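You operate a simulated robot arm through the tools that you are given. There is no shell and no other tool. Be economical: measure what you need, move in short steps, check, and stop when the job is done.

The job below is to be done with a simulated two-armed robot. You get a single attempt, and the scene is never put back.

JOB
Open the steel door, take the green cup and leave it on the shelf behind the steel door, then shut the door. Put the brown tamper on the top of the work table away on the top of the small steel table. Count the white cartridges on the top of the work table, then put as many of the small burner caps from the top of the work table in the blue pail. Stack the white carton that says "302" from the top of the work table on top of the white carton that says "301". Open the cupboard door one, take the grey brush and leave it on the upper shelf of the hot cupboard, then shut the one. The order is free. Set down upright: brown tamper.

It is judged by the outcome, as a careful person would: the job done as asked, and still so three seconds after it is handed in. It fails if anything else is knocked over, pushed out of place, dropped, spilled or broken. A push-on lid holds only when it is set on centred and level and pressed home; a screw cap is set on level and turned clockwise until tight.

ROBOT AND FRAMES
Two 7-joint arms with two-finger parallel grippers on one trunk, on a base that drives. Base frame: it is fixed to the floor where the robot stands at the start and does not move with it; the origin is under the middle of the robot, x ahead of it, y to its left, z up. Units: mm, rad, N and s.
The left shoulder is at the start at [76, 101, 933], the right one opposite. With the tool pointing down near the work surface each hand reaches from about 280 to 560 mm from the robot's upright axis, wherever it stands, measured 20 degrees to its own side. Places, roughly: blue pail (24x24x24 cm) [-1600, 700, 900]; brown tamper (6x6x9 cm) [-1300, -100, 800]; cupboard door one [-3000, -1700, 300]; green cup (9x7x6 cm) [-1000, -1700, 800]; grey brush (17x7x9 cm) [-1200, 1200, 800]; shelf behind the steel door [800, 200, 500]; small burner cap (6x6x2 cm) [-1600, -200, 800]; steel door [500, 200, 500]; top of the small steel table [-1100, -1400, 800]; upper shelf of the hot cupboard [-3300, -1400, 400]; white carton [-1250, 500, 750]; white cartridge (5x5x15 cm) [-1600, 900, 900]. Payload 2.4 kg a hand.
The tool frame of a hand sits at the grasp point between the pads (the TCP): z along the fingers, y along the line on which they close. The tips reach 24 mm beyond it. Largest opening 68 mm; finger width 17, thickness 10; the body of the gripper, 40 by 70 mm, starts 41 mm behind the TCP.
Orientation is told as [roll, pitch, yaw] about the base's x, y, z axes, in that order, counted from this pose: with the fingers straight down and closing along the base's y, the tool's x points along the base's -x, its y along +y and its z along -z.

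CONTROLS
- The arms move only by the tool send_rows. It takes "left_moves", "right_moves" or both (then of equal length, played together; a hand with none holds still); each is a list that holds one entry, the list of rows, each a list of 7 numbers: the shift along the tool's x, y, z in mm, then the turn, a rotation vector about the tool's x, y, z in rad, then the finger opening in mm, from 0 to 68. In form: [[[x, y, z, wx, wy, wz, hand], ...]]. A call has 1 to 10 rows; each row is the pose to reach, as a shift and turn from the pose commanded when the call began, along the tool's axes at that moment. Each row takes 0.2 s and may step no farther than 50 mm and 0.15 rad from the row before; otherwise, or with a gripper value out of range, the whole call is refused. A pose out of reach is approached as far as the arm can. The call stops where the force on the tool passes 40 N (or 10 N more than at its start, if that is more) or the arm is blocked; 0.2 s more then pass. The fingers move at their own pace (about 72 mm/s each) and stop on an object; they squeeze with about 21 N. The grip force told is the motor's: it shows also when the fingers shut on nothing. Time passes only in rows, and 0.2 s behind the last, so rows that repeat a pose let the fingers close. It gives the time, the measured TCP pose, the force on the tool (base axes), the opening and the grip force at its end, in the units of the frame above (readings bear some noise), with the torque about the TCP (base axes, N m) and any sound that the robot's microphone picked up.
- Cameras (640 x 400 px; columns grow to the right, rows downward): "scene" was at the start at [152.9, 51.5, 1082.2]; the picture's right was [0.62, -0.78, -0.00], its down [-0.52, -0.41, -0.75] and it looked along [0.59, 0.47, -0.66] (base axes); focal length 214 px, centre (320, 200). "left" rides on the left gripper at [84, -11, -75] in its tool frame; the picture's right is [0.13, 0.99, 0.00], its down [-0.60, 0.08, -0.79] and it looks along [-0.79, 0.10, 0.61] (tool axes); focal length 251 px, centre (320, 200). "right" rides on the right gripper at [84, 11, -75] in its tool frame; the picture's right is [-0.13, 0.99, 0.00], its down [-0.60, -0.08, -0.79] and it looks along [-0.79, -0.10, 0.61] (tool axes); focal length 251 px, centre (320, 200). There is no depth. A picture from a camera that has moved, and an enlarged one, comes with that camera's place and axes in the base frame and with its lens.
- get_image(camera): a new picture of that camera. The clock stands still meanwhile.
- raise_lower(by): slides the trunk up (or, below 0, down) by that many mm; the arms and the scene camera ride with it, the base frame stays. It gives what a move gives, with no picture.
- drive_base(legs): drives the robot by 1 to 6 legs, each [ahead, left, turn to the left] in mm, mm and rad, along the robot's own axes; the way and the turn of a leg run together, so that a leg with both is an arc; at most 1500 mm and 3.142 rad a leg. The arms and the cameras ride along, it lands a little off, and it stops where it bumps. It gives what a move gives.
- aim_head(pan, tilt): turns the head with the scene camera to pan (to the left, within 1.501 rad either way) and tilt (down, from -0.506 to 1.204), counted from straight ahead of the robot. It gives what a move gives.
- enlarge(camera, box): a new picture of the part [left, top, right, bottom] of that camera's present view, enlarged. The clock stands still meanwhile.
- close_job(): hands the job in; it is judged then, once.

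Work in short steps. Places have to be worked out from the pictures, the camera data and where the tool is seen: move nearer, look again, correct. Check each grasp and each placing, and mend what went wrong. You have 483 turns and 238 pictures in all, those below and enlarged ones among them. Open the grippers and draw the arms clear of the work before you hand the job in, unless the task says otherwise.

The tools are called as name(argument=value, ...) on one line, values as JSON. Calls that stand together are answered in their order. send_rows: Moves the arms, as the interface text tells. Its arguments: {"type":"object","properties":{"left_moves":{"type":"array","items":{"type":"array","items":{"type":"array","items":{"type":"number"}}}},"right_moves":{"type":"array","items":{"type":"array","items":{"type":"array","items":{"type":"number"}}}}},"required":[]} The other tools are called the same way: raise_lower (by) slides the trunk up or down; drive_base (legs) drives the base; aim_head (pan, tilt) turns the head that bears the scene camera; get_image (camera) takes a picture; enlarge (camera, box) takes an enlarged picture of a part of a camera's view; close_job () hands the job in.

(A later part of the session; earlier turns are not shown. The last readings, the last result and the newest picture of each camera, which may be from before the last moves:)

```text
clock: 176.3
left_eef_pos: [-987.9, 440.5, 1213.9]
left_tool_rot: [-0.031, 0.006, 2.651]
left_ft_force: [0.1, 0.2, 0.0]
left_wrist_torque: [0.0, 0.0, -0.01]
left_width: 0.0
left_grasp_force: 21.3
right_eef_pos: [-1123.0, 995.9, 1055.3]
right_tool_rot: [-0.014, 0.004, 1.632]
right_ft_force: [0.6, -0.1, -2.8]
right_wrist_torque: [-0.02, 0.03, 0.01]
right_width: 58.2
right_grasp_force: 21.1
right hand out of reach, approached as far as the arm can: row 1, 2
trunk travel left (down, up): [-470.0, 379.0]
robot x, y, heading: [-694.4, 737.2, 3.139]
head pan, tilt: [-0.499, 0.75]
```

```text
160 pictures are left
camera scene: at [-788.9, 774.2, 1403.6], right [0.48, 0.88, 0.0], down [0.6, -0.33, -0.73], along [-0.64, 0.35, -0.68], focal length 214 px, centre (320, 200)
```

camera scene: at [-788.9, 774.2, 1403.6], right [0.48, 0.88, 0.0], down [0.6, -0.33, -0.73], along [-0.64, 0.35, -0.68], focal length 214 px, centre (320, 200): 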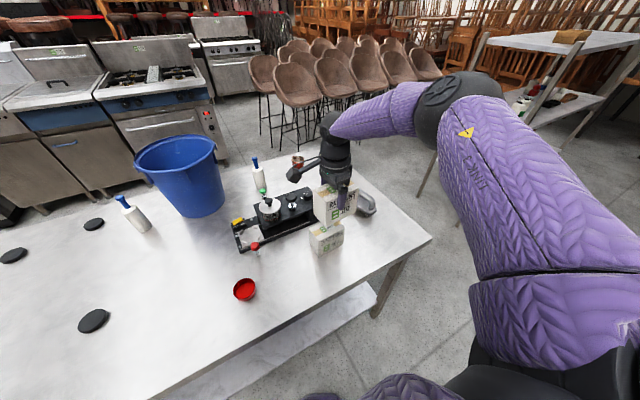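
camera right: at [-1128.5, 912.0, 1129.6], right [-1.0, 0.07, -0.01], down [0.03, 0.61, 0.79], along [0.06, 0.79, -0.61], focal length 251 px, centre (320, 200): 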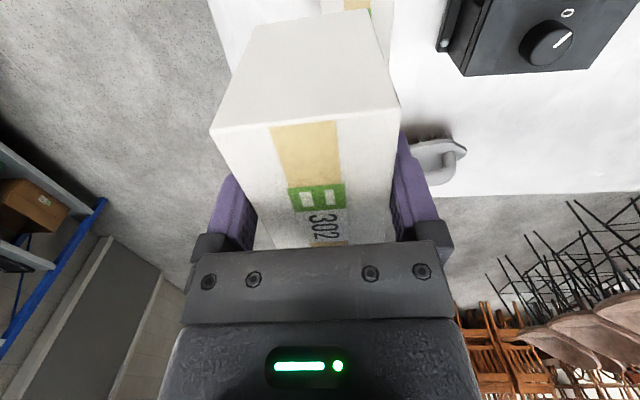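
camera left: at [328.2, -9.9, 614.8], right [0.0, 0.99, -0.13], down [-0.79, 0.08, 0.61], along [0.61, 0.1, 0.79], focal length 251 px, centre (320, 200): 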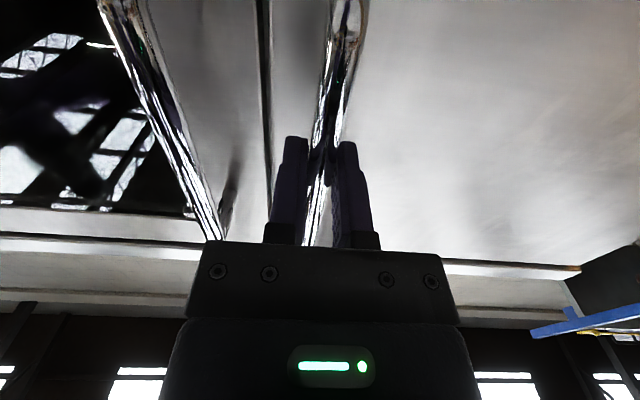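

Recomputing with the 58 mm grip width gives top height ≈885 and 301's centre at ≈(−1150, 1003); the held carton is aligned in y and 27 mm short in x. Drive forward 27 mm.

drive_base(legs=[[27, 0, 0]])

raise_lower(by=-50)

enlarge(camera="scene", box=[260, 140, 420, 280])

get_image(camera="right")

```text
clock: 177.1
left_eef_pos: [-1016.9, 440.0, 1214.6]
left_tool_rot: [-0.031, 0.007, 2.65]
left_ft_force: [0.5, 0.3, 0.3]
left_wrist_torque: [0.0, -0.03, 0.0]
left_width: 0.0
left_grasp_force: 20.9
right_eef_pos: [-1150.8, 995.1, 1053.9]
right_tool_rot: [-0.014, 0.005, 1.63]
right_ft_force: [-1.3, 0.2, -2.7]
right_wrist_torque: [-0.07, -0.02, 0.02]
right_width: 58.0
right_grasp_force: 20.6
trunk travel left (down, up): [-470.0, 379.0]
robot x, y, heading: [-716.4, 733.1, 3.134]
head pan, tilt: [-0.499, 0.75]
```

```text
clock: 178.0
left_eef_pos: [-1015.3, 440.5, 1165.0]
left_tool_rot: [-0.029, 0.005, 2.648]
left_ft_force: [1.2, 0.6, -0.2]
left_wrist_torque: [0.02, -0.01, -0.01]
left_width: 0.0
left_grasp_force: 21.0
right_eef_pos: [-1148.8, 996.0, 1004.9]
right_tool_rot: [-0.012, 0.006, 1.63]
right_ft_force: [0.7, 0.2, -2.4]
right_wrist_torque: [0.02, 0.04, 0.02]
right_width: 57.8
right_grasp_force: 20.8
trunk travel left (down, up): [-420.0, 429.0]
robot x, y, heading: [-717.4, 735.3, 3.139]
head pan, tilt: [-0.499, 0.75]
```

```text
2.86 times, centred on (340, 210) of scene
camera zoom: at [-821.0, 774.4, 1353.3], right [0.48, 0.88, 0.0], down [0.6, -0.33, -0.73], along [-0.64, 0.35, -0.68], focal length 613 px, centre (263, 171)
```

zoom: 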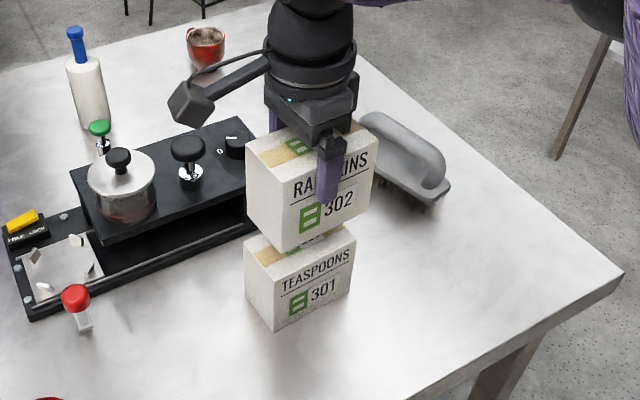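

```text
158 pictures are left
camera right: at [-1154.9, 912.2, 1079.8], right [-1.0, 0.07, -0.01], down [0.03, 0.61, 0.79], along [0.06, 0.79, -0.61], focal length 251 px, centre (320, 200)
```

right: 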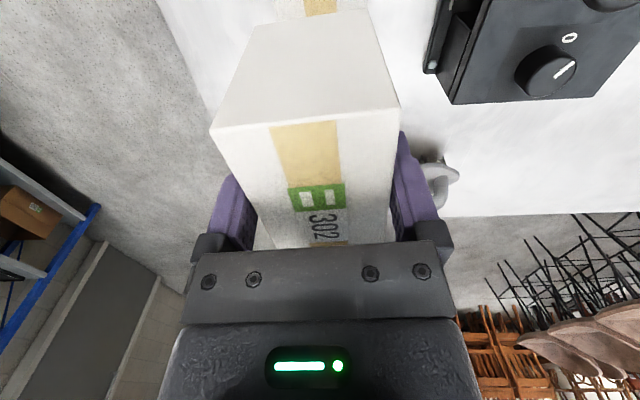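

enlarge(camera="right", box=[200, 0, 440, 150])

```text
2.67 times, centred on (320, 75) of right
camera zoom: at [-1154.9, 912.2, 1079.8], right [-1.0, 0.07, -0.01], down [0.03, 0.61, 0.79], along [0.06, 0.79, -0.61], focal length 670 px, centre (320, 533)
```

zoom: 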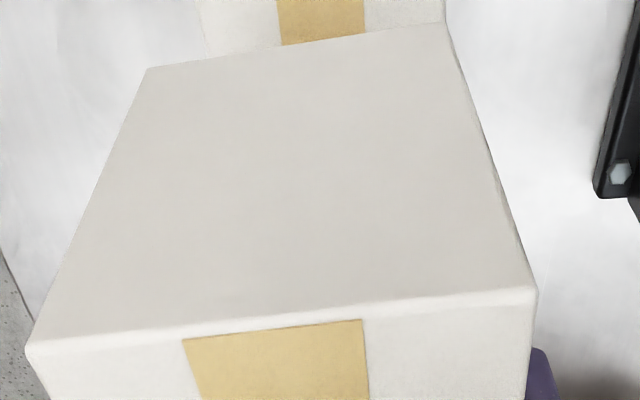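

The held carton is within ~5 mm of 301 laterally. Lower by 33 mm, then finer steps with force sensing.

raise_lower(by=-33)

enlarge(camera="scene", box=[260, 140, 420, 280])

```text
clock: 178.8
left_eef_pos: [-1014.6, 439.8, 1131.6]
left_tool_rot: [-0.03, 0.004, 2.649]
left_ft_force: [0.0, 0.3, 0.2]
left_wrist_torque: [-0.01, -0.03, -0.05]
left_width: 0.0
left_grasp_force: 21.0
right_eef_pos: [-1150.0, 994.9, 971.3]
right_tool_rot: [-0.013, 0.006, 1.63]
right_ft_force: [0.9, -0.1, -3.4]
right_wrist_torque: [-0.04, -0.01, 0.0]
right_width: 58.0
right_grasp_force: 21.0
trunk travel left (down, up): [-387.0, 462.0]
robot x, y, heading: [-717.2, 734.9, 3.139]
head pan, tilt: [-0.499, 0.75]
```

```text
2.86 times, centred on (340, 210) of scene
camera zoom: at [-825.7, 774.4, 1320.0], right [0.48, 0.88, 0.0], down [0.6, -0.33, -0.73], along [-0.64, 0.35, -0.68], focal length 613 px, centre (263, 171)
```

zoom: 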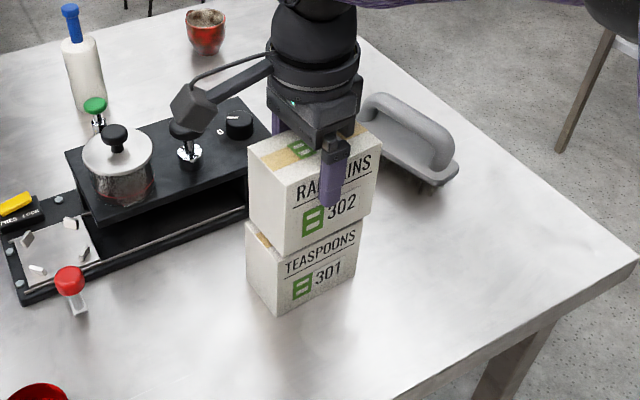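

Small gap remains; lower with the arm in 4 mm steps and watch the force.

send_rows(right_moves=[[[0, 0, 4, 0, 0, 0, 40], [0, 0, 8, 0, 0, 0, 40]]])

```text
clock: 179.4
left_eef_pos: [-1014.9, 439.6, 1131.5]
left_tool_rot: [-0.029, 0.006, 2.649]
left_ft_force: [-0.1, -1.3, -0.2]
left_wrist_torque: [-0.03, 0.02, 0.01]
left_width: 0.1
left_grasp_force: 21.1
right_eef_pos: [-1149.5, 994.9, 963.1]
right_tool_rot: [-0.009, 0.004, 1.63]
right_ft_force: [0.2, -0.3, 6.4]
right_wrist_torque: [0.54, 0.28, -0.03]
right_width: 57.9
right_grasp_force: 20.9
trunk travel left (down, up): [-387.0, 462.0]
robot x, y, heading: [-716.0, 738.7, 3.143]
head pan, tilt: [-0.499, 0.75]
```

Contact made. Press 2 mm more, then view before releasing.

send_rows(right_moves=[[[0, 0, 2, 0, 0, 0, 40]]])

enlarge(camera="scene", box=[290, 160, 390, 260])

```text
clock: 179.8
left_eef_pos: [-1012.8, 439.0, 1131.7]
left_tool_rot: [-0.029, 0.002, 2.65]
left_ft_force: [-0.6, -0.7, -0.3]
left_wrist_torque: [0.02, -0.01, 0.0]
left_width: 0.0
left_grasp_force: 20.7
right_eef_pos: [-1149.8, 995.5, 962.7]
right_tool_rot: [-0.011, 0.006, 1.629]
right_ft_force: [-0.7, 0.5, 21.8]
right_wrist_torque: [0.17, 0.5, 0.05]
right_width: 58.0
right_grasp_force: 20.7
trunk travel left (down, up): [-387.0, 462.0]
robot x, y, heading: [-716.0, 734.2, 3.141]
head pan, tilt: [-0.499, 0.75]
```

```text
4.00 times, centred on (340, 210) of scene
camera zoom: at [-824.0, 773.3, 1320.6], right [0.48, 0.88, 0.0], down [0.6, -0.33, -0.73], along [-0.64, 0.35, -0.68], focal length 858 px, centre (240, 160)
```

zoom: 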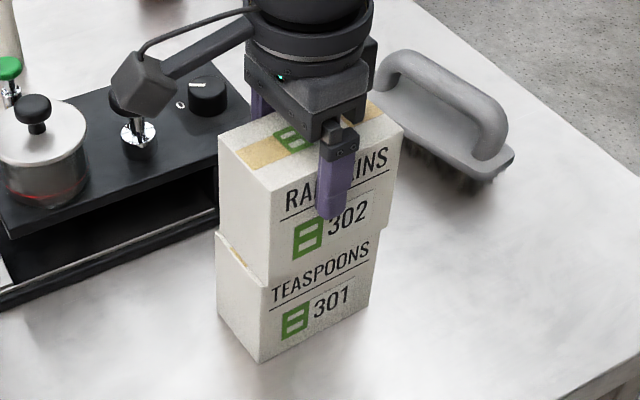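

302 sits squarely on 301. Open and lift straight up with the trunk.

send_rows(right_moves=[[[0, 0, -1, 0, 0, 0, 68], [0, 0, -1, 0, 0, 0, 68]]])

raise_lower(by=150)

get_image(camera="scene")

```text
clock: 180.4
left_eef_pos: [-1016.2, 440.5, 1131.0]
left_tool_rot: [-0.03, 0.005, 2.65]
left_ft_force: [-0.6, 0.8, -0.1]
left_wrist_torque: [0.0, -0.01, 0.0]
left_width: 0.0
left_grasp_force: 20.7
right_eef_pos: [-1148.9, 995.4, 961.7]
right_tool_rot: [-0.014, 0.006, 1.629]
right_ft_force: [0.0, -0.5, 0.6]
right_wrist_torque: [-0.01, 0.02, 0.01]
right_width: 68.0
right_grasp_force: 0.0
trunk travel left (down, up): [-387.0, 462.0]
robot x, y, heading: [-717.7, 732.5, 3.141]
head pan, tilt: [-0.499, 0.75]
```

```text
clock: 182.2
left_eef_pos: [-1015.0, 440.6, 1282.4]
left_tool_rot: [-0.029, 0.007, 2.649]
left_ft_force: [-0.4, -0.1, -0.3]
left_wrist_torque: [-0.04, -0.01, 0.04]
left_width: 0.0
left_grasp_force: 20.8
right_eef_pos: [-1146.9, 995.6, 1121.5]
right_tool_rot: [0.01, 0.004, 1.631]
right_ft_force: [-0.5, 0.0, -0.1]
right_wrist_torque: [-0.03, 0.01, 0.02]
right_width: 68.1
right_grasp_force: 0.1
trunk travel left (down, up): [-537.0, 312.0]
robot x, y, heading: [-718.7, 736.1, 3.139]
head pan, tilt: [-0.499, 0.75]
```

```text
154 pictures are left
camera scene: at [-809.9, 774.2, 1470.7], right [0.48, 0.88, 0.0], down [0.6, -0.33, -0.73], along [-0.64, 0.35, -0.68], focal length 214 px, centre (320, 200)
```

scene: 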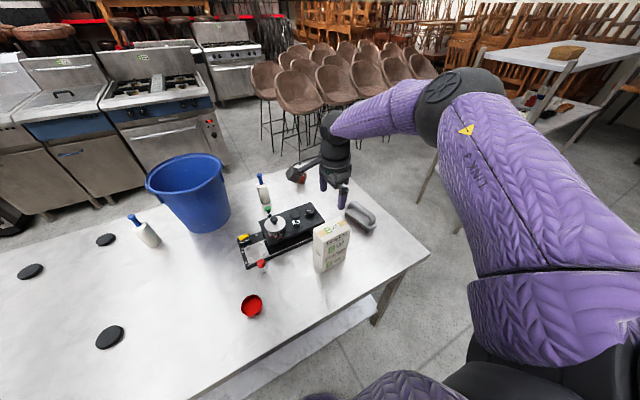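

Cartons done. Next the brown tamper: I drive round to the left end of the work table, between the two tables, facing +y.

drive_base(legs=[[-130, 0, 0], [0, 1300, 0], [0, 0, -1.571], [0, 650, 0]])

aim_head(pan=0.2, tilt=0.8)

get_image(camera="scene")

```text
clock: 196.6
left_eef_pos: [-1551.4, -325.9, 1280.2]
left_tool_rot: [-0.03, 0.005, 1.114]
left_ft_force: [-0.6, 0.5, 0.3]
left_wrist_torque: [0.0, -0.03, -0.01]
left_width: 0.0
left_grasp_force: 20.9
right_eef_pos: [-999.6, -174.9, 1121.8]
right_tool_rot: [0.013, 0.005, 0.095]
right_ft_force: [-0.9, 0.1, -0.3]
right_wrist_torque: [0.0, 0.0, 0.0]
right_width: 68.2
right_grasp_force: 0.3
trunk travel left (down, up): [-537.0, 312.0]
robot x, y, heading: [-1244.0, -611.7, 1.598]
head pan, tilt: [-0.499, 0.75]
```

```text
clock: 197.7
left_eef_pos: [-1549.8, -325.3, 1281.6]
left_tool_rot: [-0.031, 0.004, 1.113]
left_ft_force: [0.8, 0.3, 0.0]
left_wrist_torque: [-0.02, 0.02, -0.04]
left_width: 0.2
left_grasp_force: 20.9
right_eef_pos: [-1000.3, -174.1, 1122.7]
right_tool_rot: [0.013, 0.002, 0.095]
right_ft_force: [0.6, -0.5, 0.0]
right_wrist_torque: [0.04, 0.02, 0.0]
right_width: 67.9
right_grasp_force: 0.1
trunk travel left (down, up): [-537.0, 312.0]
robot x, y, heading: [-1244.8, -611.4, 1.604]
head pan, tilt: [0.201, 0.799]
```

```text
153 pictures are left
camera scene: at [-1263.8, -515.3, 1466.8], right [0.97, 0.23, 0.0], down [0.16, -0.7, -0.7], along [-0.16, 0.68, -0.72], focal length 214 px, centre (320, 200)
```

scene: 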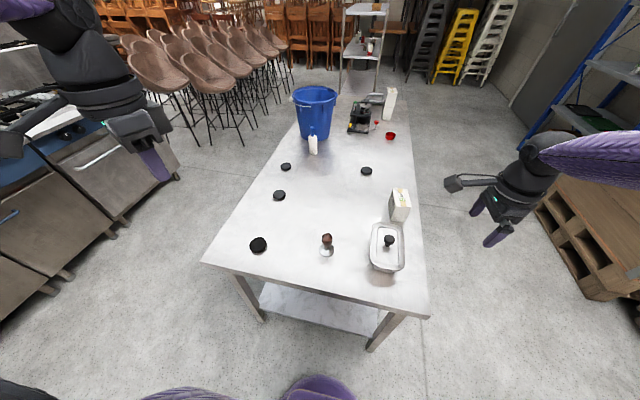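

Tamper is at ≈(−1331, −125). Pull the right hand back, and lower the trunk 200 mm.

send_rows(right_moves=[[[-12, -40, 0, 0, 0, 0, 68], [-24, -80, 0, 0, 0, 0, 68], [-36, -120, 0, 0, 0, 0, 68], [-45, -155, 0, 0, 0, 0, 68]]])

raise_lower(by=-200)

enlarge(camera="scene", box=[240, 170, 440, 300])

```text
clock: 198.7
left_eef_pos: [-1550.8, -326.0, 1281.2]
left_tool_rot: [-0.027, 0.004, 1.114]
left_ft_force: [0.1, 0.0, -0.1]
left_wrist_torque: [0.0, -0.02, 0.0]
left_width: 0.0
left_grasp_force: 21.3
right_eef_pos: [-941.2, -323.8, 1119.9]
right_tool_rot: [0.013, 0.004, 0.095]
right_ft_force: [0.0, 0.0, 0.4]
right_wrist_torque: [0.0, -0.02, -0.02]
right_width: 67.8
right_grasp_force: 0.0
trunk travel left (down, up): [-537.0, 312.0]
robot x, y, heading: [-1247.0, -610.5, 1.606]
head pan, tilt: [0.201, 0.799]
```

```text
clock: 200.9
left_eef_pos: [-1549.0, -325.1, 1082.5]
left_tool_rot: [-0.03, 0.007, 1.115]
left_ft_force: [-0.2, 0.3, -0.8]
left_wrist_torque: [0.03, 0.0, -0.01]
left_width: 0.3
left_grasp_force: 20.5
right_eef_pos: [-940.2, -324.7, 920.9]
right_tool_rot: [0.014, 0.004, 0.096]
right_ft_force: [0.3, -0.3, 0.6]
right_wrist_torque: [-0.03, 0.01, -0.01]
right_width: 68.3
right_grasp_force: 0.1
trunk travel left (down, up): [-337.0, 512.0]
robot x, y, heading: [-1246.3, -611.1, 1.601]
head pan, tilt: [0.201, 0.799]
```

```text
3.08 times, centred on (340, 235) of scene
camera zoom: at [-1264.6, -491.4, 1265.7], right [0.97, 0.23, 0.0], down [0.16, -0.7, -0.7], along [-0.16, 0.68, -0.72], focal length 660 px, centre (258, 92)
```

zoom: 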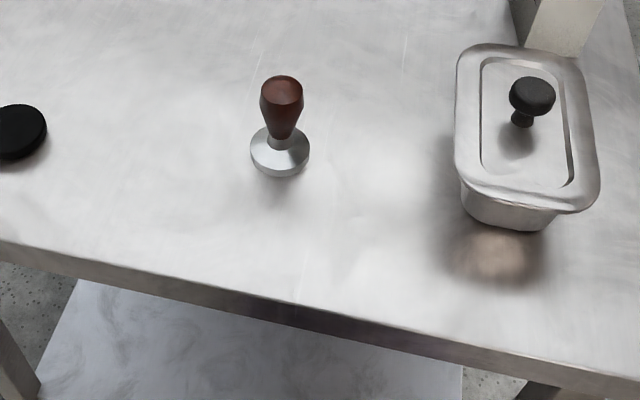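

Tamper confirmed at (−1331, −125). Bring the left hand above it.

send_rows(left_moves=[[[-40, -15, 10, 0, 0, -0.06, 60], [-80, -30, 25, 0, 0, -0.12, 60], [-120, -46, 40, 0, 0, -0.18, 60], [-160, -62, 55, 0, 0, -0.24, 60], [-200, -77, 70, 0, 0, -0.3, 60], [-240, -92, 85, 0, 0, -0.36, 60], [-275, -107, 100, 0, 0, -0.42, 60]]])

get_image(camera="left")

get_image(camera="scene")

```text
clock: 202.5
left_eef_pos: [-1555.2, -169.5, 973.3]
left_tool_rot: [-0.042, 0.013, 1.497]
left_ft_force: [-0.4, 0.2, 0.0]
left_wrist_torque: [0.0, -0.03, 0.01]
left_width: 60.1
left_grasp_force: 0.0
left hand out of reach, approached as far as the arm can: row 2, 3, 4, 5, 6, 7
right_eef_pos: [-939.3, -324.9, 920.6]
right_tool_rot: [0.013, 0.004, 0.093]
right_ft_force: [0.3, -0.4, 0.5]
right_wrist_torque: [0.03, -0.01, 0.01]
right_width: 68.2
right_grasp_force: 0.0
trunk travel left (down, up): [-337.0, 512.0]
robot x, y, heading: [-1245.1, -612.1, 1.601]
head pan, tilt: [0.201, 0.799]
```

```text
151 pictures are left
camera left: at [-1555.2, -252.4, 1049.0], right [-1.0, -0.06, -0.04], down [-0.07, 0.62, 0.78], along [-0.02, 0.78, -0.62], focal length 251 px, centre (320, 200)
```

left: 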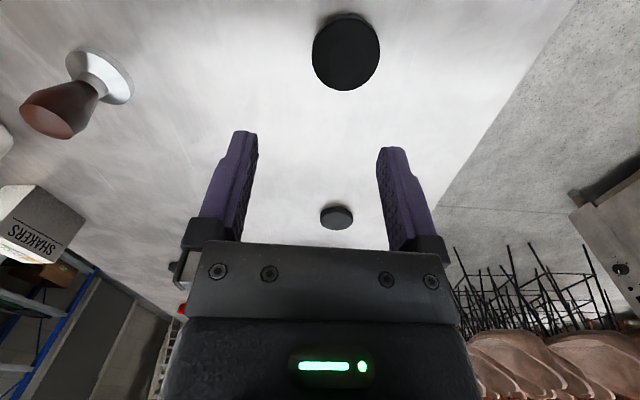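

```text
150 pictures are left
camera scene: at [-1264.4, -491.7, 1265.7], right [0.97, 0.23, 0.0], down [0.16, -0.7, -0.7], along [-0.16, 0.68, -0.72], focal length 214 px, centre (320, 200)
```

scene: 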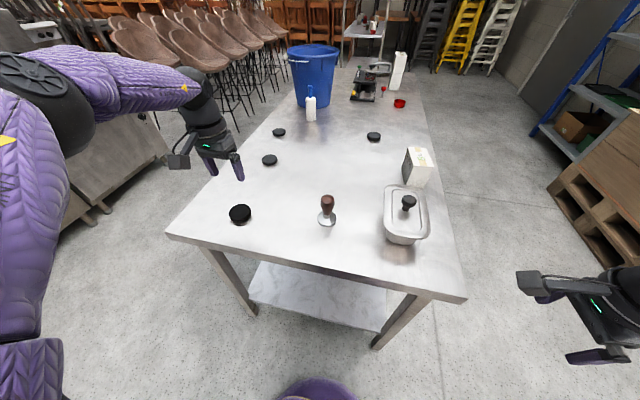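

The left arm resists moving inward, so I shift the base right 224 mm (and forward 44) to put the hand over the tamper.

drive_base(legs=[[0, -224, -0.03], [40, 0, 0]])

get_image(camera="left")

```text
clock: 204.6
left_eef_pos: [-1320.2, -114.3, 973.4]
left_tool_rot: [-0.042, 0.017, 1.462]
left_ft_force: [0.5, 0.0, -1.1]
left_wrist_torque: [-0.01, -0.03, -0.01]
left_width: 59.9
left_grasp_force: 0.1
right_eef_pos: [-710.2, -291.8, 920.3]
right_tool_rot: [0.011, 0.004, 0.059]
right_ft_force: [0.0, 0.7, 0.3]
right_wrist_torque: [0.01, 0.02, 0.05]
right_width: 67.9
right_grasp_force: 0.0
trunk travel left (down, up): [-337.0, 512.0]
robot x, y, heading: [-1025.2, -567.0, 1.569]
head pan, tilt: [0.201, 0.799]
```

```text
149 pictures are left
camera left: at [-1323.2, -197.1, 1048.9], right [-1.0, -0.02, -0.04], down [-0.04, 0.62, 0.78], along [0.01, 0.78, -0.62], focal length 251 px, centre (320, 200)
```

left: 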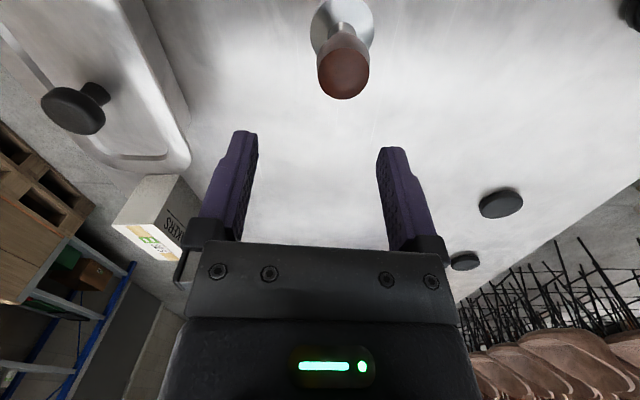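

Handle top is ≈(−1334, −121). Align, descend to z≈862 in steps.

send_rows(left_moves=[[[8, 12, 30, -0.042, -0.017, 0, 60], [8, 12, 65, -0.042, -0.017, 0, 60]]])

get_image(camera="left")

enlarge(camera="scene", box=[100, 100, 340, 280])

```text
clock: 205.2
left_eef_pos: [-1330.2, -122.4, 907.1]
left_tool_rot: [-0.002, -0.002, 1.46]
left_ft_force: [0.2, -0.1, -0.2]
left_wrist_torque: [-0.01, 0.05, 0.01]
left_width: 59.9
left_grasp_force: 0.0
right_eef_pos: [-709.9, -289.8, 920.3]
right_tool_rot: [0.014, 0.003, 0.061]
right_ft_force: [0.1, 0.2, 0.5]
right_wrist_torque: [0.0, 0.02, -0.01]
right_width: 68.0
right_grasp_force: 0.0
trunk travel left (down, up): [-337.0, 512.0]
robot x, y, heading: [-1022.5, -566.2, 1.564]
head pan, tilt: [0.201, 0.799]
```

```text
148 pictures are left
camera left: at [-1329.5, -207.2, 980.5], right [-1.0, -0.02, 0.0], down [-0.01, 0.61, 0.79], along [-0.01, 0.79, -0.61], focal length 251 px, centre (320, 200)
```

left: 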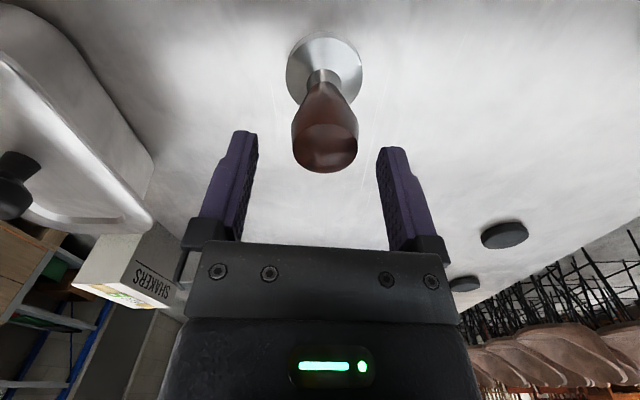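

```text
2.22 times, centred on (220, 190) of scene
camera zoom: at [-1041.1, -446.5, 1265.6], right [0.98, 0.2, 0.0], down [0.14, -0.7, -0.7], along [-0.14, 0.68, -0.72], focal length 477 px, centre (542, 222)
```

zoom: 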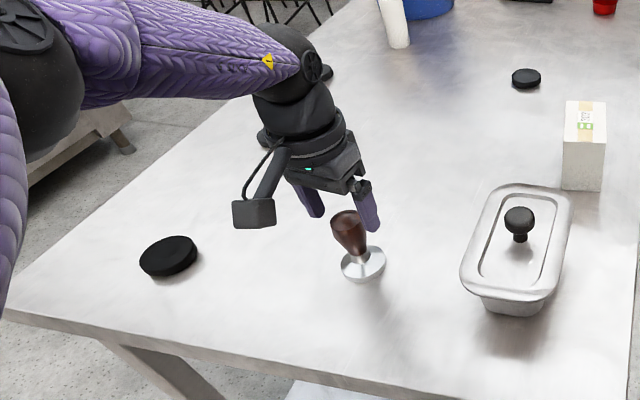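

Well centred. Descend to z≈861 and grip the handle.

send_rows(left_moves=[[[4, 2, 20, 0, 0, 0, 60], [4, 2, 46, 0, 0, 0, 60], [4, 2, 46, 0, 0, 0, 0], [4, 2, 46, 0, 0, 0, 0], [4, 2, 46, 0, 0, 0, 0]]])

get_image(camera="left")

```text
clock: 206.4
left_eef_pos: [-1331.1, -138.0, 871.4]
left_tool_rot: [0.0, -0.005, 1.461]
left_ft_force: [0.3, -0.6, 0.8]
left_wrist_torque: [0.02, 0.01, -0.02]
left_width: 0.0
left_grasp_force: 20.8
left hand out of reach, approached as far as the arm can: row 2, 3, 4, 5
right_eef_pos: [-710.4, -290.9, 919.9]
right_tool_rot: [0.012, 0.003, 0.059]
right_ft_force: [-0.7, 0.6, -0.2]
right_wrist_torque: [0.02, 0.02, -0.03]
right_width: 67.9
right_grasp_force: 0.0
trunk travel left (down, up): [-337.0, 512.0]
robot x, y, heading: [-1025.4, -563.0, 1.563]
head pan, tilt: [0.201, 0.799]
```

```text
146 pictures are left
camera left: at [-1330.5, -221.7, 944.9], right [-1.0, -0.02, 0.0], down [-0.01, 0.61, 0.79], along [-0.02, 0.79, -0.61], focal length 251 px, centre (320, 200)
```

left: 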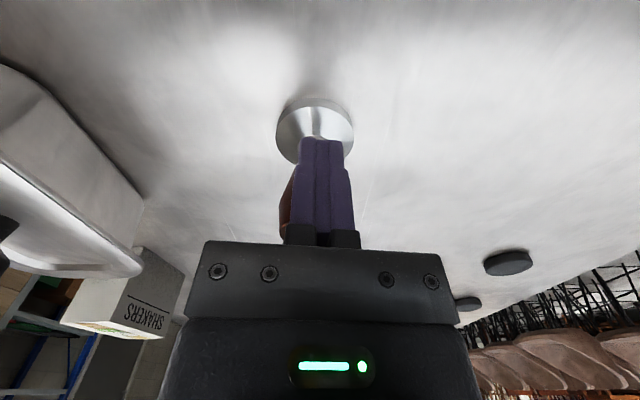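

The arm ran out of reach and the fingers closed beside the handle. I raise straight up with the trunk and look.

raise_lower(by=60)

get_image(camera="left")

```text
clock: 207.4
left_eef_pos: [-1331.8, -139.4, 942.0]
left_tool_rot: [0.003, -0.03, 1.462]
left_ft_force: [-0.5, 0.8, 1.2]
left_wrist_torque: [0.01, 0.01, 0.0]
left_width: 0.2
left_grasp_force: 21.1
right_eef_pos: [-711.7, -291.0, 980.3]
right_tool_rot: [0.013, 0.005, 0.06]
right_ft_force: [-0.6, 0.1, -1.0]
right_wrist_torque: [0.02, -0.01, -0.02]
right_width: 67.9
right_grasp_force: 0.2
trunk travel left (down, up): [-397.0, 452.0]
robot x, y, heading: [-1023.8, -569.0, 1.568]
head pan, tilt: [0.201, 0.799]
```

```text
145 pictures are left
camera left: at [-1330.6, -224.5, 1013.3], right [-1.0, -0.02, 0.0], down [-0.01, 0.59, 0.81], along [-0.02, 0.81, -0.59], focal length 251 px, centre (320, 200)
```

left: 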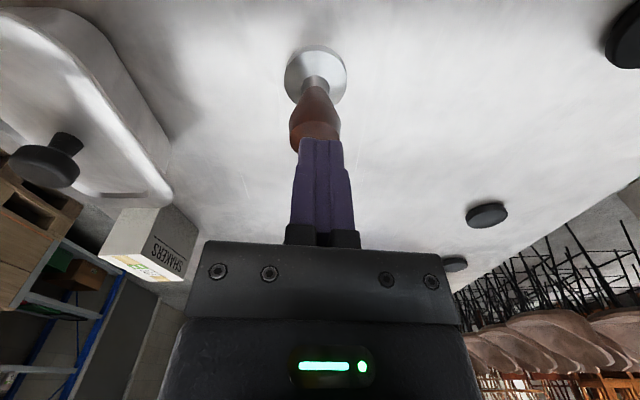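

Tamper still stands (now y≈−114). The trunk is rather high for this reach; I raise the arm relative to the trunk, lower the trunk, and move forward 45 mm.

send_rows(left_moves=[[[0, 0, -40, 0, 0.03, 0, 60], [10, 0, -80, 0, 0.03, 0, 60], [20, 0, -120, 0, 0.03, 0, 60]]])

raise_lower(by=-140)

drive_base(legs=[[45, 0, 0]])

get_image(camera="left")

```text
clock: 208.2
left_eef_pos: [-1334.3, -160.6, 1058.9]
left_tool_rot: [0.001, 0.0, 1.459]
left_ft_force: [-1.0, 1.4, 0.3]
left_wrist_torque: [0.02, -0.02, 0.0]
left_width: 60.2
left_grasp_force: 0.0
left hand out of reach, approached as far as the arm can: row 2
right_eef_pos: [-710.6, -290.8, 981.9]
right_tool_rot: [0.013, 0.004, 0.059]
right_ft_force: [-0.3, 0.0, 0.0]
right_wrist_torque: [0.01, 0.01, 0.03]
right_width: 68.1
right_grasp_force: 0.0
trunk travel left (down, up): [-397.0, 452.0]
robot x, y, heading: [-1030.2, -564.9, 1.569]
head pan, tilt: [0.201, 0.799]
```

```text
clock: 209.9
left_eef_pos: [-1335.1, -162.0, 920.5]
left_tool_rot: [0.0, -0.001, 1.459]
left_ft_force: [-0.3, 0.1, 0.7]
left_wrist_torque: [0.01, 0.02, 0.02]
left_width: 59.9
left_grasp_force: 0.0
right_eef_pos: [-711.6, -291.4, 840.1]
right_tool_rot: [0.011, 0.003, 0.06]
right_ft_force: [1.0, 0.7, -0.2]
right_wrist_torque: [0.02, 0.02, 0.0]
right_width: 67.9
right_grasp_force: 0.1
trunk travel left (down, up): [-257.0, 592.0]
robot x, y, heading: [-1023.1, -566.5, 1.568]
head pan, tilt: [0.201, 0.799]
```

```text
clock: 210.8
left_eef_pos: [-1334.8, -117.2, 922.2]
left_tool_rot: [-0.001, 0.0, 1.459]
left_ft_force: [0.7, 0.1, 0.5]
left_wrist_torque: [0.0, 0.04, 0.0]
left_width: 59.8
left_grasp_force: 0.1
right_eef_pos: [-710.6, -245.2, 840.0]
right_tool_rot: [0.013, 0.004, 0.06]
right_ft_force: [0.0, 0.1, 0.4]
right_wrist_torque: [-0.01, -0.01, -0.01]
right_width: 68.1
right_grasp_force: 0.1
trunk travel left (down, up): [-257.0, 592.0]
robot x, y, heading: [-1026.7, -523.7, 1.57]
head pan, tilt: [0.201, 0.799]
```

```text
144 pictures are left
camera left: at [-1334.6, -201.1, 995.3], right [-1.0, -0.02, 0.0], down [-0.01, 0.61, 0.79], along [-0.01, 0.79, -0.61], focal length 251 px, centre (320, 200)
```

left: 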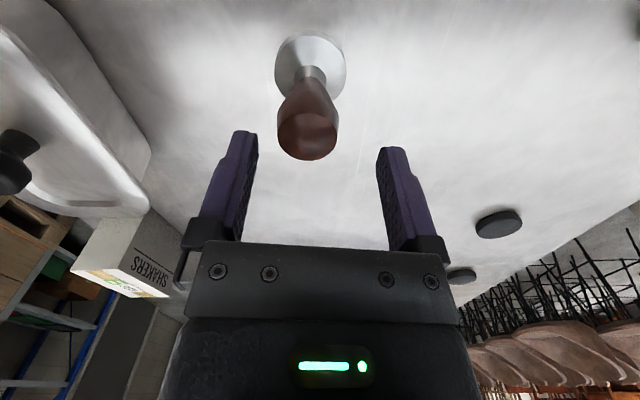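

Handle top at (−1329, −116); hand nearly over it. Correct 5 mm and descend to 862, checking reach before closing.

send_rows(left_moves=[[[0, -5, 20, 0, 0, 0, 60], [0, -5, 40, 0, 0, 0, 60], [0, -5, 60, 0, 0, 0, 60]]])

get_image(camera="left")

```text
clock: 211.6
left_eef_pos: [-1332.8, -117.6, 860.1]
left_tool_rot: [-0.005, 0.001, 1.457]
left_ft_force: [-0.1, -1.2, 0.5]
left_wrist_torque: [-0.01, -0.03, 0.01]
left_width: 60.1
left_grasp_force: 0.0
left hand out of reach, approached as far as the arm can: row 1, 2, 3
right_eef_pos: [-710.5, -244.8, 840.7]
right_tool_rot: [0.012, 0.006, 0.061]
right_ft_force: [-0.4, -0.1, 0.5]
right_wrist_torque: [0.02, 0.01, 0.02]
right_width: 67.8
right_grasp_force: 0.1
trunk travel left (down, up): [-257.0, 592.0]
robot x, y, heading: [-1024.6, -525.8, 1.568]
head pan, tilt: [0.201, 0.799]
```

```text
143 pictures are left
camera left: at [-1333.1, -201.6, 935.2], right [-1.0, -0.02, 0.0], down [-0.01, 0.61, 0.79], along [-0.01, 0.79, -0.61], focal length 251 px, centre (320, 200)
```

left: 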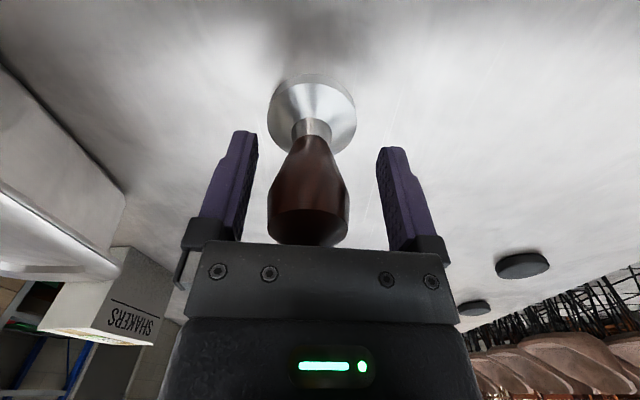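

Handle is between the fingers. Close.

send_rows(left_moves=[[[0, 0, 0, 0, 0, 0, 10], [0, 0, 0, 0, 0, 0, 10], [0, 0, 0, 0, 0, 0, 10]]])

raise_lower(by=120)

get_image(camera="left")

```text
clock: 212.4
left_eef_pos: [-1332.9, -117.4, 861.7]
left_tool_rot: [-0.005, 0.001, 1.457]
left_ft_force: [0.4, 0.9, 0.1]
left_wrist_torque: [0.0, -0.02, 0.0]
left_width: 36.7
left_grasp_force: 21.0
right_eef_pos: [-710.6, -245.2, 840.4]
right_tool_rot: [0.013, 0.003, 0.063]
right_ft_force: [-0.2, -0.3, 0.1]
right_wrist_torque: [-0.02, -0.01, 0.03]
right_width: 67.8
right_grasp_force: 0.0
trunk travel left (down, up): [-257.0, 592.0]
robot x, y, heading: [-1027.9, -521.5, 1.574]
head pan, tilt: [0.201, 0.799]
```

```text
clock: 213.9
left_eef_pos: [-1332.4, -116.3, 979.8]
left_tool_rot: [0.0, 0.002, 1.458]
left_ft_force: [-0.7, -0.2, -3.9]
left_wrist_torque: [-0.01, 0.03, 0.0]
left_width: 36.6
left_grasp_force: 21.3
right_eef_pos: [-711.0, -246.6, 960.3]
right_tool_rot: [0.01, 0.005, 0.061]
right_ft_force: [-1.2, 0.4, -0.4]
right_wrist_torque: [-0.03, -0.04, -0.03]
right_width: 67.9
right_grasp_force: 0.0
trunk travel left (down, up): [-377.0, 472.0]
robot x, y, heading: [-1026.3, -523.1, 1.57]
head pan, tilt: [0.201, 0.799]
```

```text
142 pictures are left
camera left: at [-1333.1, -201.4, 1055.0], right [-1.0, -0.02, 0.0], down [-0.01, 0.61, 0.79], along [-0.01, 0.79, -0.61], focal length 251 px, centre (320, 200)
```

left: 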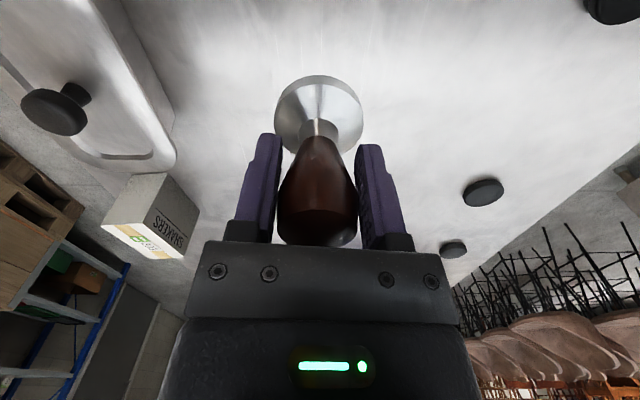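

Tamper secured. Drive to the front of the small steel table (robot ≈(−558, −1274), facing −x).

drive_base(legs=[[0, -520, 0], [0, 0, 1.571], [0, 750, 0]])

aim_head(pan=0.4, tilt=0.75)

get_image(camera="scene")

```text
clock: 224.4
left_eef_pos: [-928.2, -1578.5, 980.1]
left_tool_rot: [-0.002, 0.0, 3.024]
left_ft_force: [-1.1, -0.2, -3.1]
left_wrist_torque: [-0.01, -0.04, 0.02]
left_width: 36.5
left_grasp_force: 21.1
right_eef_pos: [-798.3, -955.8, 960.5]
right_tool_rot: [0.012, 0.005, 1.626]
right_ft_force: [0.6, 0.4, -0.4]
right_wrist_torque: [0.03, -0.02, 0.0]
right_width: 68.2
right_grasp_force: 0.0
trunk travel left (down, up): [-377.0, 472.0]
robot x, y, heading: [-524.2, -1270.3, 3.139]
head pan, tilt: [0.201, 0.799]
```

```text
clock: 225.1
left_eef_pos: [-927.7, -1578.7, 981.1]
left_tool_rot: [0.001, 0.0, 3.024]
left_ft_force: [0.1, 0.4, -2.5]
left_wrist_torque: [0.0, -0.03, 0.02]
left_width: 36.7
left_grasp_force: 20.6
right_eef_pos: [-797.8, -956.2, 960.9]
right_tool_rot: [0.012, 0.002, 1.626]
right_ft_force: [-0.6, -0.2, 0.1]
right_wrist_torque: [0.01, -0.01, -0.02]
right_width: 68.0
right_grasp_force: 0.0
trunk travel left (down, up): [-377.0, 472.0]
robot x, y, heading: [-523.5, -1271.0, 3.139]
head pan, tilt: [0.4, 0.75]
```

```text
141 pictures are left
camera scene: at [-635.0, -1304.1, 1310.0], right [-0.38, 0.92, 0.0], down [0.63, 0.26, -0.73], along [-0.68, -0.28, -0.68], focal length 214 px, centre (320, 200)
```

scene: 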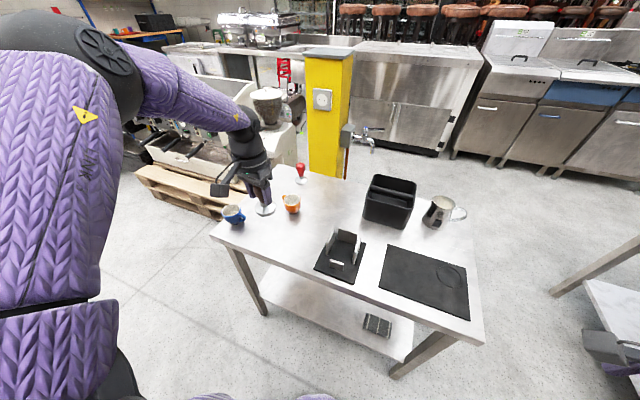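

Tamper hangs over the table between the orange cup and front edge. Move forward 40 mm and lower 130 mm.

drive_base(legs=[[40, 0, 0]])

raise_lower(by=-130)

enlarge(camera="scene", box=[180, 130, 380, 280])

get_image(camera="left")

```text
clock: 226.0
left_eef_pos: [-968.8, -1578.2, 980.8]
left_tool_rot: [0.001, 0.002, 3.024]
left_ft_force: [0.2, -0.1, -3.2]
left_wrist_torque: [0.0, -0.04, -0.03]
left_width: 36.4
left_grasp_force: 21.6
right_eef_pos: [-840.1, -957.0, 961.3]
right_tool_rot: [0.01, 0.004, 1.63]
right_ft_force: [0.2, 0.8, -0.1]
right_wrist_torque: [0.01, 0.0, -0.02]
right_width: 67.9
right_grasp_force: 0.0
trunk travel left (down, up): [-377.0, 472.0]
robot x, y, heading: [-562.5, -1270.8, 3.137]
head pan, tilt: [0.4, 0.75]
```

```text
clock: 227.6
left_eef_pos: [-967.9, -1578.5, 851.4]
left_tool_rot: [-0.001, 0.0, 3.025]
left_ft_force: [0.2, -1.0, -2.6]
left_wrist_torque: [0.01, -0.01, -0.02]
left_width: 36.6
left_grasp_force: 21.5
right_eef_pos: [-837.4, -956.9, 831.0]
right_tool_rot: [0.011, 0.003, 1.631]
right_ft_force: [0.1, 0.1, -0.3]
right_wrist_torque: [-0.05, 0.02, -0.01]
right_width: 68.1
right_grasp_force: 0.0
trunk travel left (down, up): [-247.0, 602.0]
robot x, y, heading: [-565.9, -1270.5, 3.136]
head pan, tilt: [0.4, 0.75]
```

```text
2.67 times, centred on (280, 205) of scene
camera zoom: at [-700.5, -1303.9, 1178.5], right [-0.38, 0.92, 0.0], down [0.63, 0.26, -0.73], along [-0.67, -0.28, -0.68], focal length 572 px, centre (427, 187)
```

zoom: 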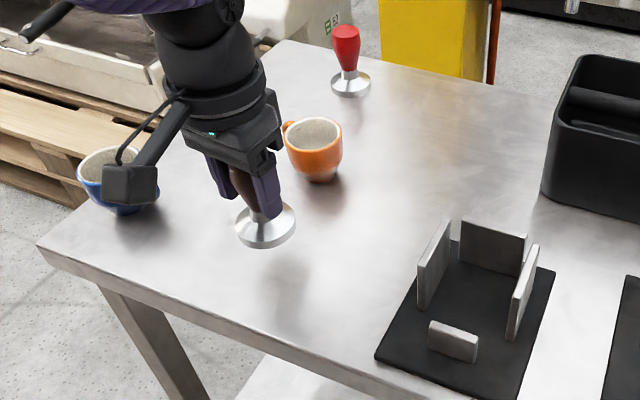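

```text
139 pictures are left
camera left: at [-884.7, -1577.4, 925.3], right [0.01, -1.0, 0.0], down [-0.61, -0.01, 0.79], along [-0.79, -0.01, -0.61], focal length 251 px, centre (320, 200)
```

left: 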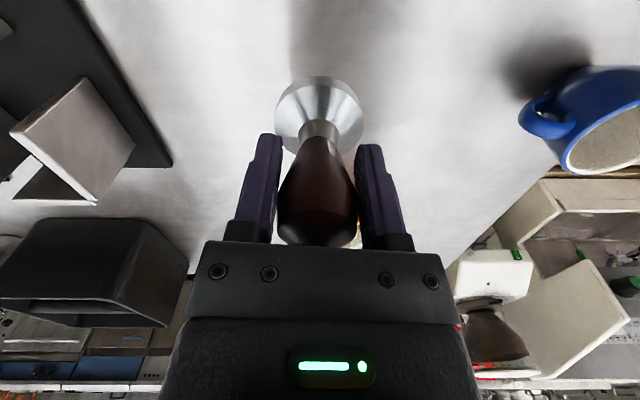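

About 30 mm remains. Lower 20 with trunk then small arm steps with force sensing.

raise_lower(by=-20)

send_rows(left_moves=[[[0, 0, 4, 0, 0, 0, 10], [0, 0, 8, 0, 0, 0, 10]]])

```text
clock: 228.2
left_eef_pos: [-968.3, -1578.2, 830.5]
left_tool_rot: [-0.004, -0.001, 3.025]
left_ft_force: [-1.0, -0.2, -3.1]
left_wrist_torque: [-0.01, -0.04, 0.01]
left_width: 36.2
left_grasp_force: 21.0
right_eef_pos: [-838.3, -957.3, 809.3]
right_tool_rot: [0.011, 0.006, 1.628]
right_ft_force: [0.1, 0.5, -0.4]
right_wrist_torque: [0.05, 0.0, 0.02]
right_width: 67.9
right_grasp_force: 0.0
trunk travel left (down, up): [-227.0, 622.0]
robot x, y, heading: [-565.0, -1269.3, 3.139]
head pan, tilt: [0.4, 0.75]
```

```text
clock: 228.8
left_eef_pos: [-968.1, -1579.0, 824.1]
left_tool_rot: [-0.002, 0.001, 3.024]
left_ft_force: [0.2, 0.0, -3.2]
left_wrist_torque: [0.0, -0.03, -0.01]
left_width: 36.1
left_grasp_force: 20.7
right_eef_pos: [-839.1, -956.8, 811.0]
right_tool_rot: [0.012, 0.004, 1.629]
right_ft_force: [-0.2, -0.2, 0.4]
right_wrist_torque: [0.01, -0.02, -0.01]
right_width: 68.1
right_grasp_force: 0.1
trunk travel left (down, up): [-227.0, 622.0]
robot x, y, heading: [-565.3, -1273.3, 3.137]
head pan, tilt: [0.4, 0.75]
```

Not yet touching; continue down in 3 mm steps.

send_rows(left_moves=[[[0, 0, 3, 0, 0, 0, 10], [0, 0, 6, 0, 0, 0, 10], [0, 0, 9, 0, 0, 0, 10]]])

```text
clock: 229.6
left_eef_pos: [-967.9, -1578.8, 813.6]
left_tool_rot: [-0.003, 0.001, 3.025]
left_ft_force: [0.3, -0.7, -2.7]
left_wrist_torque: [0.01, -0.02, -0.04]
left_width: 36.1
left_grasp_force: 21.4
right_eef_pos: [-838.1, -955.5, 810.9]
right_tool_rot: [0.014, 0.005, 1.629]
right_ft_force: [0.6, -0.1, -0.8]
right_wrist_torque: [-0.01, 0.02, 0.01]
right_width: 68.3
right_grasp_force: 0.0
trunk travel left (down, up): [-227.0, 622.0]
robot x, y, heading: [-566.8, -1270.3, 3.134]
head pan, tilt: [0.4, 0.75]
```

send_rows(left_moves=[[[0, 0, 3, 0, 0, 0, 10], [0, 0, 6, 0, 0, 0, 10]]])

enlarge(camera="scene", box=[200, 150, 320, 250])

```text
clock: 230.2
left_eef_pos: [-966.3, -1577.9, 808.0]
left_tool_rot: [-0.001, -0.005, 3.025]
left_ft_force: [-0.4, -3.8, 18.0]
left_wrist_torque: [0.0, 0.16, -0.01]
left_width: 36.6
left_grasp_force: 21.0
right_eef_pos: [-837.6, -956.5, 810.6]
right_tool_rot: [0.012, 0.004, 1.631]
right_ft_force: [0.6, -0.7, 0.4]
right_wrist_torque: [0.02, -0.05, 0.04]
right_width: 68.1
right_grasp_force: 0.0
trunk travel left (down, up): [-227.0, 622.0]
robot x, y, heading: [-559.5, -1269.8, 3.139]
head pan, tilt: [0.4, 0.75]
```

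```text
4.00 times, centred on (260, 200) of scene
camera zoom: at [-704.2, -1303.6, 1158.6], right [-0.38, 0.92, 0.0], down [0.63, 0.26, -0.73], along [-0.68, -0.28, -0.68], focal length 858 px, centre (560, 200)
```

zoom: 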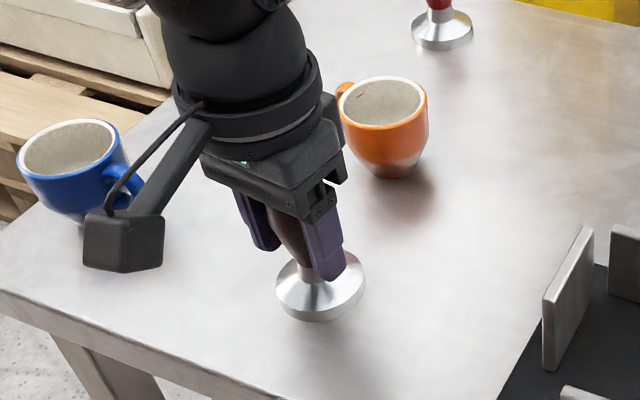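

Contact (18 N). Release and lift straight up.

send_rows(left_moves=[[[0, 0, -1, 0, 0, 0, 10], [0, 0, -1, 0, 0, 0, 60], [0, 0, -1, 0, 0, 0, 60]]])

raise_lower(by=160)

get_image(camera="scene")

```text
clock: 231.0
left_eef_pos: [-968.6, -1578.8, 808.7]
left_tool_rot: [-0.003, 0.002, 3.023]
left_ft_force: [0.5, 0.7, 0.8]
left_wrist_torque: [0.02, 0.0, 0.01]
left_width: 59.9
left_grasp_force: 0.1
right_eef_pos: [-837.8, -956.1, 810.1]
right_tool_rot: [0.013, 0.004, 1.628]
right_ft_force: [0.3, 0.8, 0.6]
right_wrist_torque: [-0.02, 0.0, 0.0]
right_width: 68.0
right_grasp_force: 0.1
trunk travel left (down, up): [-227.0, 622.0]
robot x, y, heading: [-566.8, -1272.1, 3.136]
head pan, tilt: [0.4, 0.75]
```

```text
clock: 232.9
left_eef_pos: [-968.8, -1578.7, 967.8]
left_tool_rot: [-0.004, -0.001, 3.025]
left_ft_force: [0.1, -0.4, -0.3]
left_wrist_torque: [0.02, -0.03, 0.01]
left_width: 60.0
left_grasp_force: 0.1
right_eef_pos: [-838.6, -955.7, 971.4]
right_tool_rot: [0.014, 0.003, 1.629]
right_ft_force: [-0.4, 0.8, -0.5]
right_wrist_torque: [-0.04, 0.0, 0.0]
right_width: 68.1
right_grasp_force: 0.0
trunk travel left (down, up): [-387.0, 462.0]
robot x, y, heading: [-562.0, -1270.8, 3.136]
head pan, tilt: [0.4, 0.75]
```

```text
137 pictures are left
camera scene: at [-673.6, -1303.9, 1320.0], right [-0.38, 0.92, 0.0], down [0.63, 0.26, -0.73], along [-0.67, -0.28, -0.68], focal length 214 px, centre (320, 200)
```

scene: 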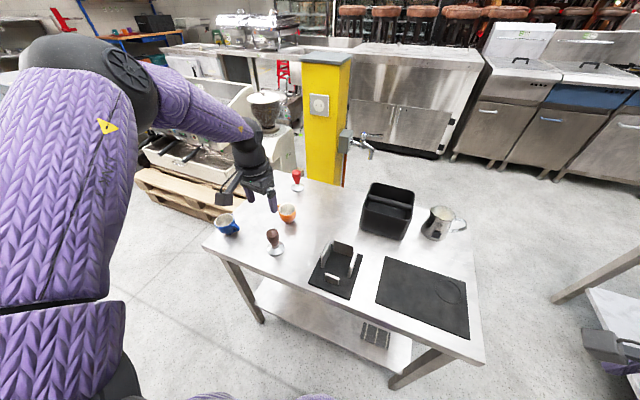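

Tamper stands upright on the steel table. Now go around behind the work table for the caps.

drive_base(legs=[[-60, 0, 0], [0, -640, 0], [1500, 0, 0]])

aim_head(pan=0.0, tilt=0.5)

get_image(camera="scene")

```text
clock: 244.2
left_eef_pos: [-2420.5, -942.2, 968.5]
left_tool_rot: [-0.001, 0.001, 3.041]
left_ft_force: [-0.3, -0.4, 0.1]
left_wrist_torque: [0.03, 0.02, -0.01]
left_width: 60.0
left_grasp_force: 0.1
right_eef_pos: [-2300.9, -318.1, 970.1]
right_tool_rot: [0.013, 0.007, 1.647]
right_ft_force: [-0.8, 0.4, -0.4]
right_wrist_torque: [-0.02, -0.01, -0.01]
right_width: 68.1
right_grasp_force: 0.0
trunk travel left (down, up): [-387.0, 462.0]
robot x, y, heading: [-2018.7, -625.2, -3.128]
head pan, tilt: [0.4, 0.75]
```

```text
clock: 245.0
left_eef_pos: [-2420.7, -942.4, 968.6]
left_tool_rot: [-0.001, 0.0, 3.039]
left_ft_force: [0.4, -1.1, 0.3]
left_wrist_torque: [0.01, 0.02, -0.01]
left_width: 59.9
left_grasp_force: 0.0
right_eef_pos: [-2300.0, -317.0, 970.2]
right_tool_rot: [0.012, 0.003, 1.646]
right_ft_force: [0.1, 0.2, -0.6]
right_wrist_torque: [0.0, 0.02, -0.03]
right_width: 68.0
right_grasp_force: 0.1
trunk travel left (down, up): [-387.0, 462.0]
robot x, y, heading: [-2017.9, -629.5, -3.128]
head pan, tilt: [0.0, 0.499]
```

```text
136 pictures are left
camera scene: at [-2145.5, -630.0, 1342.0], right [-0.01, 1.0, 0.0], down [0.48, 0.01, -0.88], along [-0.88, -0.01, -0.48], focal length 214 px, centre (320, 200)
```

scene: 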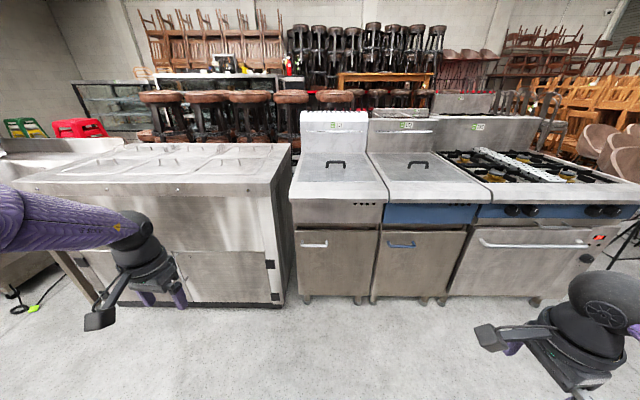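

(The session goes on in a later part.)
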